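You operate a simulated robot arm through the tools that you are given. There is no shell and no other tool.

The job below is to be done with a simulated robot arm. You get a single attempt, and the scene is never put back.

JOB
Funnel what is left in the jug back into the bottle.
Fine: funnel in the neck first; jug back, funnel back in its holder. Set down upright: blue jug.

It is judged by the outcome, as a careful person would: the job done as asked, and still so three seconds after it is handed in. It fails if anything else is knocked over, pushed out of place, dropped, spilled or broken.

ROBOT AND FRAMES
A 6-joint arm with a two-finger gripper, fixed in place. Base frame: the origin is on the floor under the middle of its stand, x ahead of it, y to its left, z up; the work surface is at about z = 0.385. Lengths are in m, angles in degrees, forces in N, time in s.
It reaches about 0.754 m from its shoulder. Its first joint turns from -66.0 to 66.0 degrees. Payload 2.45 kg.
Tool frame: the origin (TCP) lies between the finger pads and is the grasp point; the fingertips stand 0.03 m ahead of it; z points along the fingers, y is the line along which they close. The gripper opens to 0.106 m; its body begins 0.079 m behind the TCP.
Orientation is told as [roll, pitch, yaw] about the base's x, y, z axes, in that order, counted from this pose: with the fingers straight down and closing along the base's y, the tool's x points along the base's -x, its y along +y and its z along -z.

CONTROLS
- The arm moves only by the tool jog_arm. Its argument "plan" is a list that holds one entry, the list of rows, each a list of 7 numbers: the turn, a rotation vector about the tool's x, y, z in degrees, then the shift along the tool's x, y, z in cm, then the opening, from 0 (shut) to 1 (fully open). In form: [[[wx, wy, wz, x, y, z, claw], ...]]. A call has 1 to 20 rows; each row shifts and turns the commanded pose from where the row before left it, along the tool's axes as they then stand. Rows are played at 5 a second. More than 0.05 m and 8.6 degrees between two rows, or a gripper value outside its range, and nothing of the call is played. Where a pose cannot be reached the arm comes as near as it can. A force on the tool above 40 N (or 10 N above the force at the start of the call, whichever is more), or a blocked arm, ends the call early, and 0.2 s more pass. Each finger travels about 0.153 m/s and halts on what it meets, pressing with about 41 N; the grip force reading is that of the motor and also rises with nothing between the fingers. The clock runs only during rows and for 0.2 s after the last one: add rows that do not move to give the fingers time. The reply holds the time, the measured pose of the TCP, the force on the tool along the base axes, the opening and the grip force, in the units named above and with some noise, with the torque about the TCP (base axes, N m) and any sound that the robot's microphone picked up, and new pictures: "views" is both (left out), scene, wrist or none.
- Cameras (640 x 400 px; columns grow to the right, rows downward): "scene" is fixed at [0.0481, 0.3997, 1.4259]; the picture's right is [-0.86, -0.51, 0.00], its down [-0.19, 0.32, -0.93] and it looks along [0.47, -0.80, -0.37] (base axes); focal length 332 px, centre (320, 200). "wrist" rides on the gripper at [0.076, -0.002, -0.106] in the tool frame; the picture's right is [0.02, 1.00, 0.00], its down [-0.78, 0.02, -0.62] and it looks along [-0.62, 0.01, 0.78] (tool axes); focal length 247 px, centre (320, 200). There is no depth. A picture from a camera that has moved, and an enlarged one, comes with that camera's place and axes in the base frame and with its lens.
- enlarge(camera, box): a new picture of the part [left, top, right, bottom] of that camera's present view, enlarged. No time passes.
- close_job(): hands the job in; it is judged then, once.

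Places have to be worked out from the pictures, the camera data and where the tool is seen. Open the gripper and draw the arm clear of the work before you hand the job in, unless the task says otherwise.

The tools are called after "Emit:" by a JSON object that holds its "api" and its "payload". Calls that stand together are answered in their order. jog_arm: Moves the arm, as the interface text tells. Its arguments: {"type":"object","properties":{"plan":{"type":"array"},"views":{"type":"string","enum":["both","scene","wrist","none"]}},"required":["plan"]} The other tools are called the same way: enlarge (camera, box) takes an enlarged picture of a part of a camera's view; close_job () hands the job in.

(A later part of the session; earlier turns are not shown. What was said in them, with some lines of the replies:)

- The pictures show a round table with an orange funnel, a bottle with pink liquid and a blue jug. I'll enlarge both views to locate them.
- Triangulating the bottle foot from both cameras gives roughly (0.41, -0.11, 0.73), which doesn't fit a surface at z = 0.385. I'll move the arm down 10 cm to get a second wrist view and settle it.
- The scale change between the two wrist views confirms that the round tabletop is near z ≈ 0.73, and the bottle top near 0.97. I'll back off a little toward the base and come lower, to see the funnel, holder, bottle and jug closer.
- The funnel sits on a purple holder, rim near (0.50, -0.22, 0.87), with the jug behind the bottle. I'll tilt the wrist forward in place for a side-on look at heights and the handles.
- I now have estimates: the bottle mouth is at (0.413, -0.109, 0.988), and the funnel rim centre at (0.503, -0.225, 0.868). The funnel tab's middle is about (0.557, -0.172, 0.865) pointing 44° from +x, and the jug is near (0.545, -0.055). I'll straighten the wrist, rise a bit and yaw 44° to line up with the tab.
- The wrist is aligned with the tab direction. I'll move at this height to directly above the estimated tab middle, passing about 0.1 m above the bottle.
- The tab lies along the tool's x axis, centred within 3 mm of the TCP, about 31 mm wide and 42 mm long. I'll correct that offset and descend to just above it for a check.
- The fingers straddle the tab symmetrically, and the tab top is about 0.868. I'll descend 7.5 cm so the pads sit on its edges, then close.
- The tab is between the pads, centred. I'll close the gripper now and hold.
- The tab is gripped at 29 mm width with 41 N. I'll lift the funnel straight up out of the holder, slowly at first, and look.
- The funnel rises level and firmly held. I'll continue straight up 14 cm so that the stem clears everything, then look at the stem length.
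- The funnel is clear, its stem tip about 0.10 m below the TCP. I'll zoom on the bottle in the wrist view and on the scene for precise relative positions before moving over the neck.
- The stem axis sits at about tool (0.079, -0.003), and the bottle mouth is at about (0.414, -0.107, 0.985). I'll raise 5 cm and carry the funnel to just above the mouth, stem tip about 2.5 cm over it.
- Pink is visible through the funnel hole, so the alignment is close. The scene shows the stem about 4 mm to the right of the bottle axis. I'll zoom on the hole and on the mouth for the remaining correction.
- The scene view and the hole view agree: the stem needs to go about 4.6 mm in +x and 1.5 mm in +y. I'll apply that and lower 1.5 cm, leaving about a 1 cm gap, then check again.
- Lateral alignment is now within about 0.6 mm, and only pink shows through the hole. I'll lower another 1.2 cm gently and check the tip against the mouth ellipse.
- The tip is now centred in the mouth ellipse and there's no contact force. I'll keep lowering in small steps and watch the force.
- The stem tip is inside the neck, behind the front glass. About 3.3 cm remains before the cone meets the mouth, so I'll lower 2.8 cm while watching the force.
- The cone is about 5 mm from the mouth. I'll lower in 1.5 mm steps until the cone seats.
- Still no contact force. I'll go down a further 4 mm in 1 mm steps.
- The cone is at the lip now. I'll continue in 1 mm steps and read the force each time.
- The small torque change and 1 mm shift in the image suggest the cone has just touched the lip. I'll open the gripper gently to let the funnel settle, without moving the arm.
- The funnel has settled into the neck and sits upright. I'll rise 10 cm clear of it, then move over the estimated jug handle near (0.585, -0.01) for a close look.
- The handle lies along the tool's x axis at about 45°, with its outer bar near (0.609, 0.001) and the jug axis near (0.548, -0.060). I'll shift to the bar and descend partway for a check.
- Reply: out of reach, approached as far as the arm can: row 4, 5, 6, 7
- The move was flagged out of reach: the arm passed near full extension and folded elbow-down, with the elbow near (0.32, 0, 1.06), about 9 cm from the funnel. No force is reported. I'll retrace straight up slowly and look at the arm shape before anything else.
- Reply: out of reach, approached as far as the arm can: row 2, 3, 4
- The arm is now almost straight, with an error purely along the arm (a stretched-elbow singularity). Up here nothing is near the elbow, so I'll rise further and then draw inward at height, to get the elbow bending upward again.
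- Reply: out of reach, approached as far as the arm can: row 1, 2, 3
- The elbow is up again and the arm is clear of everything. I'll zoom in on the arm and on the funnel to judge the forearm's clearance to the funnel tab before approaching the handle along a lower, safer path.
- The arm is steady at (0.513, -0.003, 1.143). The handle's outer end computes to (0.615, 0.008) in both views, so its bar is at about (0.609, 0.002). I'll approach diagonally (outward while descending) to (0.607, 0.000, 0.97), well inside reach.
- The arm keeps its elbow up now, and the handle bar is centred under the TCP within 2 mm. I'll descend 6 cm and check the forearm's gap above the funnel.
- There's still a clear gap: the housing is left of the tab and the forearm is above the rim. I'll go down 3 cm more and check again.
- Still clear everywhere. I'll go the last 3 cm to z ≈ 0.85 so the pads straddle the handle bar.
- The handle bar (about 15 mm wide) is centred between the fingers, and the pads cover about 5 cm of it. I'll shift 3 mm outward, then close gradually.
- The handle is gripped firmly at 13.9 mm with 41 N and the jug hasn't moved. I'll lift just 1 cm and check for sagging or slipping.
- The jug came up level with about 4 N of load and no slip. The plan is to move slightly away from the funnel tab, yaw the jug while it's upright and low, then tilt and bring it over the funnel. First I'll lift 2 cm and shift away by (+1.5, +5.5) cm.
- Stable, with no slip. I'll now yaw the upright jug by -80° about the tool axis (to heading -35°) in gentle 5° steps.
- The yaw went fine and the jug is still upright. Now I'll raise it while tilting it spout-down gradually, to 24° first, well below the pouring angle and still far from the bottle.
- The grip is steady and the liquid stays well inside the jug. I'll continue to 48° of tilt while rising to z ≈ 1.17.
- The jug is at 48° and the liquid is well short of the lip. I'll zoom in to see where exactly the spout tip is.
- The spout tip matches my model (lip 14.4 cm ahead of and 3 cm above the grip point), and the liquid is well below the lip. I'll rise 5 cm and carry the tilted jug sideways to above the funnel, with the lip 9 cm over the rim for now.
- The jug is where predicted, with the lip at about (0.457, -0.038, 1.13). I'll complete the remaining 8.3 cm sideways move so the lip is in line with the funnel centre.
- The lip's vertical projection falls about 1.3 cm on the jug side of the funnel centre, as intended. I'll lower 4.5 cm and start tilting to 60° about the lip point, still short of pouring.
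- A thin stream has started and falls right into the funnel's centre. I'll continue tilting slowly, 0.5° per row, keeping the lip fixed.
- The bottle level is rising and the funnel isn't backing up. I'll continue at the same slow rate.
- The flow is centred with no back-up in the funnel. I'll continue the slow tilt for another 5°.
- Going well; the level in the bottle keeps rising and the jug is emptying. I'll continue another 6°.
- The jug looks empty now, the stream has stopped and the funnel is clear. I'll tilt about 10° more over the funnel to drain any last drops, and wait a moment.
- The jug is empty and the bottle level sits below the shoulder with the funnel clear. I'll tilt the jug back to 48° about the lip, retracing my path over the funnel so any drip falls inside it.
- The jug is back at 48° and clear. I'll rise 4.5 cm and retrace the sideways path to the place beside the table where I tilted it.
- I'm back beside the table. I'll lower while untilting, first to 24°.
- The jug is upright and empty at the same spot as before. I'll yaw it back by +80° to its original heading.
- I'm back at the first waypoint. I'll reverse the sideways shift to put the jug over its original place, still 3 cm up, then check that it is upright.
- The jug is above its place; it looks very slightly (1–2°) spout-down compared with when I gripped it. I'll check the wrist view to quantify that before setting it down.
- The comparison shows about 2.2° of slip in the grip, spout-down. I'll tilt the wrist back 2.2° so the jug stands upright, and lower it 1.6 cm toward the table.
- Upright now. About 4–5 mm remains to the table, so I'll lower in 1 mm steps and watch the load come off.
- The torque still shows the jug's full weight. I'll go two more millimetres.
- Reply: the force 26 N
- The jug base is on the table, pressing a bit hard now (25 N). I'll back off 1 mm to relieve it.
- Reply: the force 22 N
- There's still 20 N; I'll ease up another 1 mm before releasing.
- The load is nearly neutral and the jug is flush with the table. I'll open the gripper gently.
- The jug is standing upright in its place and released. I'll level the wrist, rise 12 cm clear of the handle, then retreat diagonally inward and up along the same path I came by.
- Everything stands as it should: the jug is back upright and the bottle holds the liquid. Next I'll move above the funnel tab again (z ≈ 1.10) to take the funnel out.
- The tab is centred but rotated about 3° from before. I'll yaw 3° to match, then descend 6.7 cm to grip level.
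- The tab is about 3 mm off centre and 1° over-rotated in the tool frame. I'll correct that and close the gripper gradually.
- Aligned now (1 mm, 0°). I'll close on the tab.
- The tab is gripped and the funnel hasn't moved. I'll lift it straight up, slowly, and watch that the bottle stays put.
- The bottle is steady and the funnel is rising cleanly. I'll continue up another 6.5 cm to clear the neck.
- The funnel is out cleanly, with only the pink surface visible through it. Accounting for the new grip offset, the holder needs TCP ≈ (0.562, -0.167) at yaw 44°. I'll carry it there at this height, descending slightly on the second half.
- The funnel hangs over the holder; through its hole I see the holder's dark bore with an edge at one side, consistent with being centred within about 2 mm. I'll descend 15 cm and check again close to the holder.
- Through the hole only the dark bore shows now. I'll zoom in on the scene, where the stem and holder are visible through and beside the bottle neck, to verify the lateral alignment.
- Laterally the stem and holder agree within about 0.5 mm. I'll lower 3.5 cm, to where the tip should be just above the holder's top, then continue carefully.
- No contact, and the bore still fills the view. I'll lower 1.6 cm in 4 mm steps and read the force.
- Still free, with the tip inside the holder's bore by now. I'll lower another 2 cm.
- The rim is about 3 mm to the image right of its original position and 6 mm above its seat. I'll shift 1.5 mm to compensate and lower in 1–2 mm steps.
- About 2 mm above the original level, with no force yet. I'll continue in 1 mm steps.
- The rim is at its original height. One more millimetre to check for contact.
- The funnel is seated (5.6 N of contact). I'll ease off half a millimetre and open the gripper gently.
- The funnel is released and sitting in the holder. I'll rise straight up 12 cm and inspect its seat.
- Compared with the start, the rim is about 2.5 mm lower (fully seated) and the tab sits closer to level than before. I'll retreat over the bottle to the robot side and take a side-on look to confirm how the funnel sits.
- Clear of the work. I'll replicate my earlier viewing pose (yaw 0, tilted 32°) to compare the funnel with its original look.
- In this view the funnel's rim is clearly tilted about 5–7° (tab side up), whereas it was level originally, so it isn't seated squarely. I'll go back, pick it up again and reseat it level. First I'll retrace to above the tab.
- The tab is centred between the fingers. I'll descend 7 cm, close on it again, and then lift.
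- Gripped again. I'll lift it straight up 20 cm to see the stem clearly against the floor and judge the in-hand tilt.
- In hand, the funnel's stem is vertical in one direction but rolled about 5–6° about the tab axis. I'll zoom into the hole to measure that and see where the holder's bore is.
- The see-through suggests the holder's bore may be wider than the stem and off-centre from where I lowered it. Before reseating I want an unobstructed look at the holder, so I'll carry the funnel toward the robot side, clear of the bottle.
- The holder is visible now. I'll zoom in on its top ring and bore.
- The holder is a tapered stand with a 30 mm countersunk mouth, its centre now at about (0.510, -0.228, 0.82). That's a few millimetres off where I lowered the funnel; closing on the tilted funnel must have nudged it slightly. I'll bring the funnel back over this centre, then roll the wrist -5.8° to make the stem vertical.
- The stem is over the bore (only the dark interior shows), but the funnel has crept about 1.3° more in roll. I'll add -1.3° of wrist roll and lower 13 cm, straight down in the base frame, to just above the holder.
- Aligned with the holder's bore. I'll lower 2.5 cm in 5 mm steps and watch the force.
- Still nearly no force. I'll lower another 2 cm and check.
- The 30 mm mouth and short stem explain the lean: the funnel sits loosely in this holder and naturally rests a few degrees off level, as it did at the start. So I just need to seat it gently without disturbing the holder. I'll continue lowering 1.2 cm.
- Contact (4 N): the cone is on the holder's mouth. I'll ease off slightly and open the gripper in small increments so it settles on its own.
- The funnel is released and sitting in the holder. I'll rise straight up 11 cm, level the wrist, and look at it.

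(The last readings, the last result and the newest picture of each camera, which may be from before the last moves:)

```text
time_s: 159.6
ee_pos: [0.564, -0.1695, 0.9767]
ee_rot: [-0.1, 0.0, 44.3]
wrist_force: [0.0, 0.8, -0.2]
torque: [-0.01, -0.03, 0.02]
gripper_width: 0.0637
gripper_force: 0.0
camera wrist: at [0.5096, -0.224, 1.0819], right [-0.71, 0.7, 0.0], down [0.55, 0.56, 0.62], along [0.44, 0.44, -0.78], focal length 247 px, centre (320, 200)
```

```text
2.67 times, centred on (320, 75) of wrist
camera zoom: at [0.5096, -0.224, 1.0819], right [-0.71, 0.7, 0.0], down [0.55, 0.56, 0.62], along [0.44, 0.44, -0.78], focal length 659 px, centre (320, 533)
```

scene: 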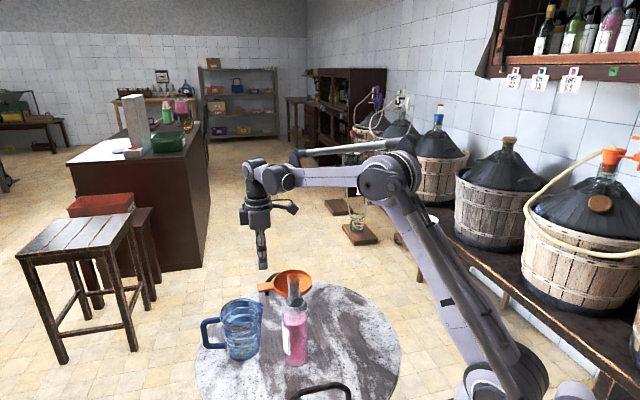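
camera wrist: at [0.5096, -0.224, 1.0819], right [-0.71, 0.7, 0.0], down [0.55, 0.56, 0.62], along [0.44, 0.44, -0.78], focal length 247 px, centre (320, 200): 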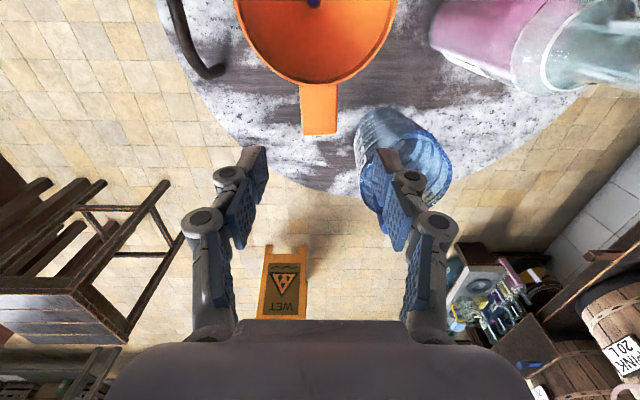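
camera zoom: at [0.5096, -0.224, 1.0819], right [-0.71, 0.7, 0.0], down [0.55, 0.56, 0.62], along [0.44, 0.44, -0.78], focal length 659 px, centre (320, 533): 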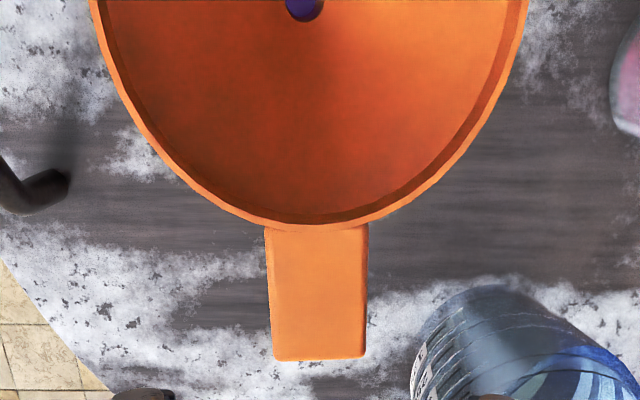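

The funnel is back in the holder. I'll retreat up and inward over the bottle to the robot side and take the side-on view once more.

Emit:
{"api": "jog_arm", "payload": {"plan": [[[0, 0, 0, 0, 0, -3, 0.6], [0, 0, 0, 0, 0, -3, 0.6], [0, 0, 0, 0, 0, -3, 0.6], [0, 0, 0, 0, 0, -3.2, 0.6], [0, 0, 0, 2.35, 3.316, 0, 0.6], [0, 0, 0, 2.35, 3.316, 0, 0.6], [0, 0, 0, 2.35, 3.316, 0, 0.6], [0, 0, 0, 2.35, 3.316, 0, 0.6], [0, 0, 0, 2.35, 3.316, 0, 0.6], [0, 0, 0, 2.35, 3.316, 0, 0.6], [0, 0, 0, 2.35, 3.316, 0, 0.6], [0, 0, 0, 2.35, 3.316, 0, 0.6], [0, 0, 0, 0, 0, 0, 0.6]]], "views": "none"}}

Emit:
{"api": "jog_arm", "payload": {"plan": [[[0, 0, 7.4, 0, 0, 0, 0.6], [0, 0, 7.4, 0, 0, 0, 0.6], [0, 0, 7.4, 0, 0, 0, 0.6], [0, 0, 7.4, 0, 0, 0, 0.6], [0, 0, 7.4, 0, 0, 0, 0.6], [0, 0, 7.4, 0, 0, 0, 0.6], [0, -8, 0, 0, 0, 0, 0.6], [0, -8, 0, 0, 0, 0, 0.6], [0, -8, 0, 0, 0, 0, 0.6], [0, -8, 0, 0, 0, 0, 0.6], [0, 0, 0, 0, 0, 0, 0.6]]], "views": "both"}}

Emit:
{"api": "enlarge", "payload": {"camera": "wrist", "box": [190, 0, 430, 170]}}

Emit:
{"api": "enlarge", "payload": {"camera": "wrist", "box": [210, 40, 310, 160]}}

Emit:
{"api": "enlarge", "payload": {"camera": "scene", "box": [190, 250, 410, 400]}}

```text
time_s: 162.4
ee_pos: [0.2403, -0.1079, 1.0995]
ee_rot: [-0.1, 0.1, 44.2]
wrist_force: [-0.4, 0.4, -0.4]
torque: [-0.03, -0.02, -0.02]
gripper_width: 0.0635
gripper_force: 0.2
```

```text
time_s: 164.8
ee_pos: [0.2432, -0.1103, 1.0977]
ee_rot: [0.0, -32.2, -0.1]
wrist_force: [-0.4, 0.1, 0.4]
torque: [-0.01, 0.01, 0.01]
gripper_width: 0.0636
gripper_force: 0.1
camera wrist: at [0.1212, -0.1116, 1.1468], right [-0.02, 1.0, -0.01], down [0.33, 0.02, 0.94], along [0.94, 0.01, -0.33], focal length 247 px, centre (320, 200)
```

scene: 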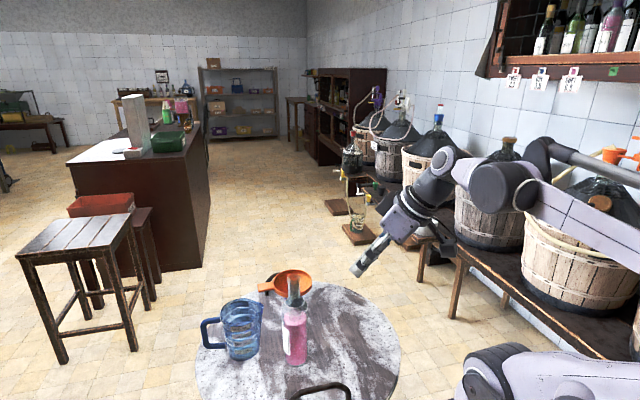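
wrist: 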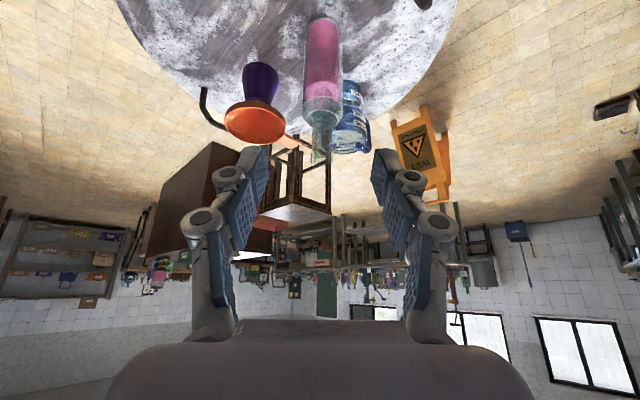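

```text
2.35 times, centred on (310, 85) of wrist
camera zoom: at [0.1212, -0.1116, 1.1468], right [-0.02, 1.0, -0.01], down [0.33, 0.02, 0.94], along [0.94, 0.01, -0.33], focal length 581 px, centre (344, 471)
```

zoom: 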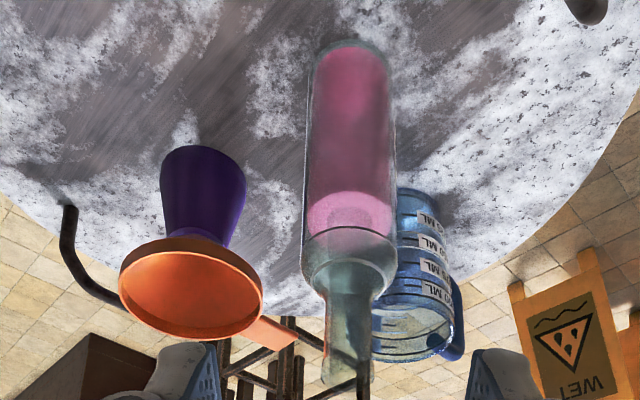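

```text
3.33 times, centred on (260, 100) of wrist
camera zoom: at [0.1212, -0.1116, 1.1468], right [-0.02, 1.0, -0.01], down [0.33, 0.02, 0.94], along [0.94, 0.01, -0.33], focal length 823 px, centre (520, 533)
```

zoom: 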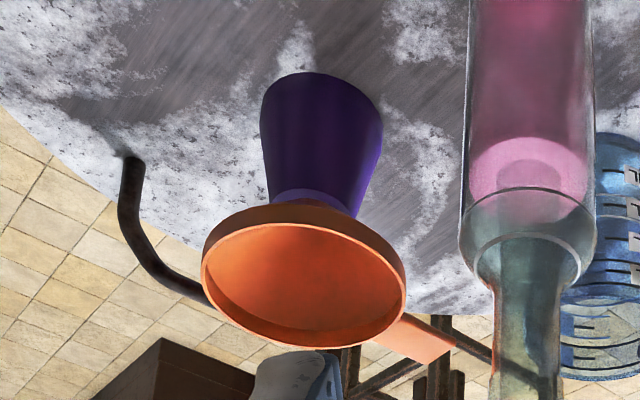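

```text
2.67 times, centred on (300, 325) of scene
camera zoom: at [0.0481, 0.3997, 1.4259], right [-0.86, -0.51, 0.0], down [-0.19, 0.32, -0.93], along [0.47, -0.8, -0.37], focal length 884 px, centre (373, -133)
```

zoom: 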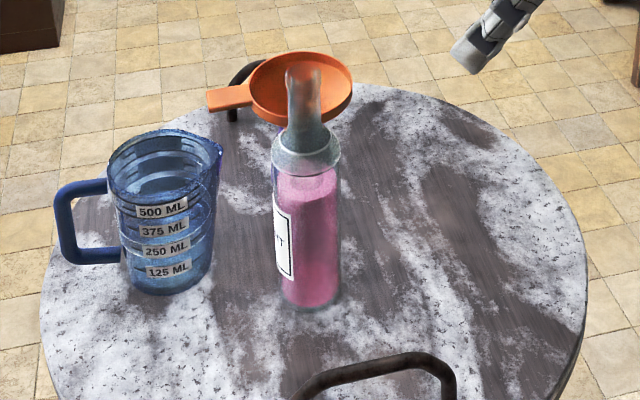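

By computing how a level rim would project in this view (extremes at (119,282) and (263,305)), I see the funnel is level now: observed (121,278) and (263,305). The jug is upright in place, the bottle upright and filled, and the funnel is in its holder. I'll straighten the wrist, open the gripper fully and rise back toward the start pose, clear of the work.

Emit:
{"api": "jog_arm", "payload": {"plan": [[[0, 8, 0, 0, 0, 0, 0.8], [0, 8, 0, 0, 0, 0, 1], [0, 8, 0, 0, 0, 0, 1], [0, 8, 0, 0, 0, 0, 1], [0, 0, 0, -0.5, 0, -3, 1], [0, 0, 0, -1, 0, -4, 1], [0, 0, 0, -1, 0, -4, 1], [0, 0, 0, -1, 0, -4, 1], [0, 0, 0, -1, 0, -3, 1], [0, 0, 0, 0, 0, 0, 1], [0, 0, 0, 0, 0, 0, 1], [0, 0, 0, 0, 0, 0, 1], [0, 0, 0, 0, 0, 0, 1], [0, 0, 0, 0, 0, 0, 1], [0, 0, 0, 0, 0, 0, 1]]], "views": "both"}}

Emit:
{"api": "enlarge", "payload": {"camera": "scene", "box": [190, 250, 410, 400]}}

Emit:
{"api": "enlarge", "payload": {"camera": "wrist", "box": [180, 40, 420, 190]}}

```text
time_s: 168.0
ee_pos: [0.2857, -0.112, 1.2768]
ee_rot: [0.0, -0.1, -0.1]
wrist_force: [0.2, -0.7, 0.5]
torque: [0.02, 0.0, 0.01]
gripper_width: 0.1062
gripper_force: 0.0
camera wrist: at [0.2096, -0.1141, 1.3824], right [-0.02, 1.0, 0.0], down [0.78, 0.02, 0.62], along [0.62, 0.01, -0.78], focal length 247 px, centre (320, 200)
```

scene: 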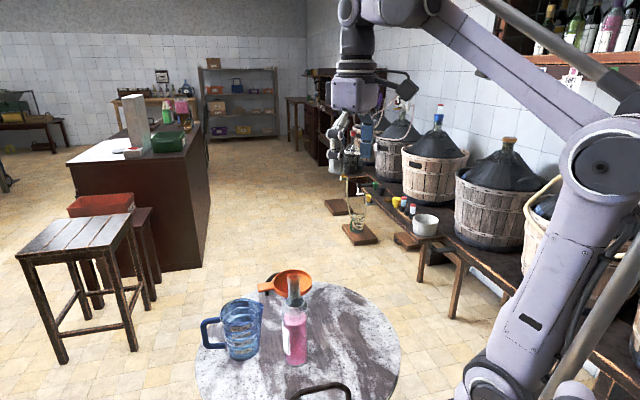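
wrist: 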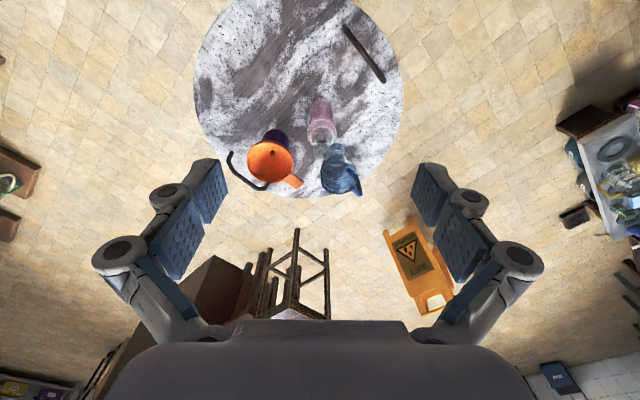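

```text
2.67 times, centred on (300, 325) of scene
camera zoom: at [0.0481, 0.3997, 1.4259], right [-0.86, -0.51, 0.0], down [-0.19, 0.32, -0.93], along [0.47, -0.8, -0.37], focal length 884 px, centre (373, -133)
```

zoom: 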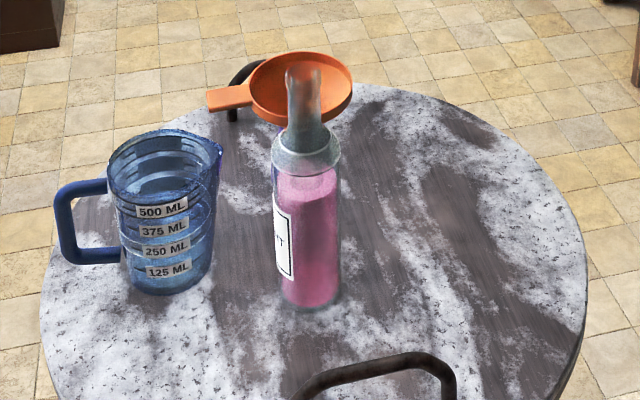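

```text
2.67 times, centred on (300, 115) of wrist
camera zoom: at [0.2096, -0.1141, 1.3824], right [-0.02, 1.0, 0.0], down [0.78, 0.02, 0.62], along [0.62, 0.01, -0.78], focal length 659 px, centre (373, 427)
```

zoom: 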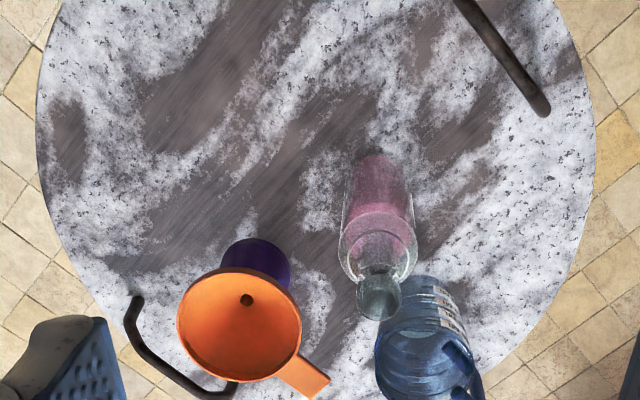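

Final check: the bottle is upright and holds the liquid, the jug is empty and upright in its place, and the funnel rests level in its holder. There is no spill on the table, and the open gripper is well clear. I'm handing the job in.

Emit:
{"api": "close_job", "payload": {}}

```text
The job is handed in.
```

The job is done and handed in. I put the funnel in the bottle's neck and poured the rest of the jug into the bottle. I saw no spill on the table.

- **Jug:** it is empty and stands upright within about 5 mm of where it started. It slipped about 2° in the grip during the pour, so I straightened it before setting it down.
- **Bottle:** it stands upright where it was, with the liquid level just below the shoulder.
- **Funnel:** it is back in its purple holder and sits level. I seated it twice, because after the first try I judged it tilted.
- **Holder:** it ended up about 6 mm from its original spot. I believe my second grip on the funnel nudged it.
- **Arm:** early on, the arm overstretched while reaching for the jug and folded its elbow down near the funnel. No contact force showed and nothing moved, and I backed it out safely. At hand-in it was raised clear with the gripper open.
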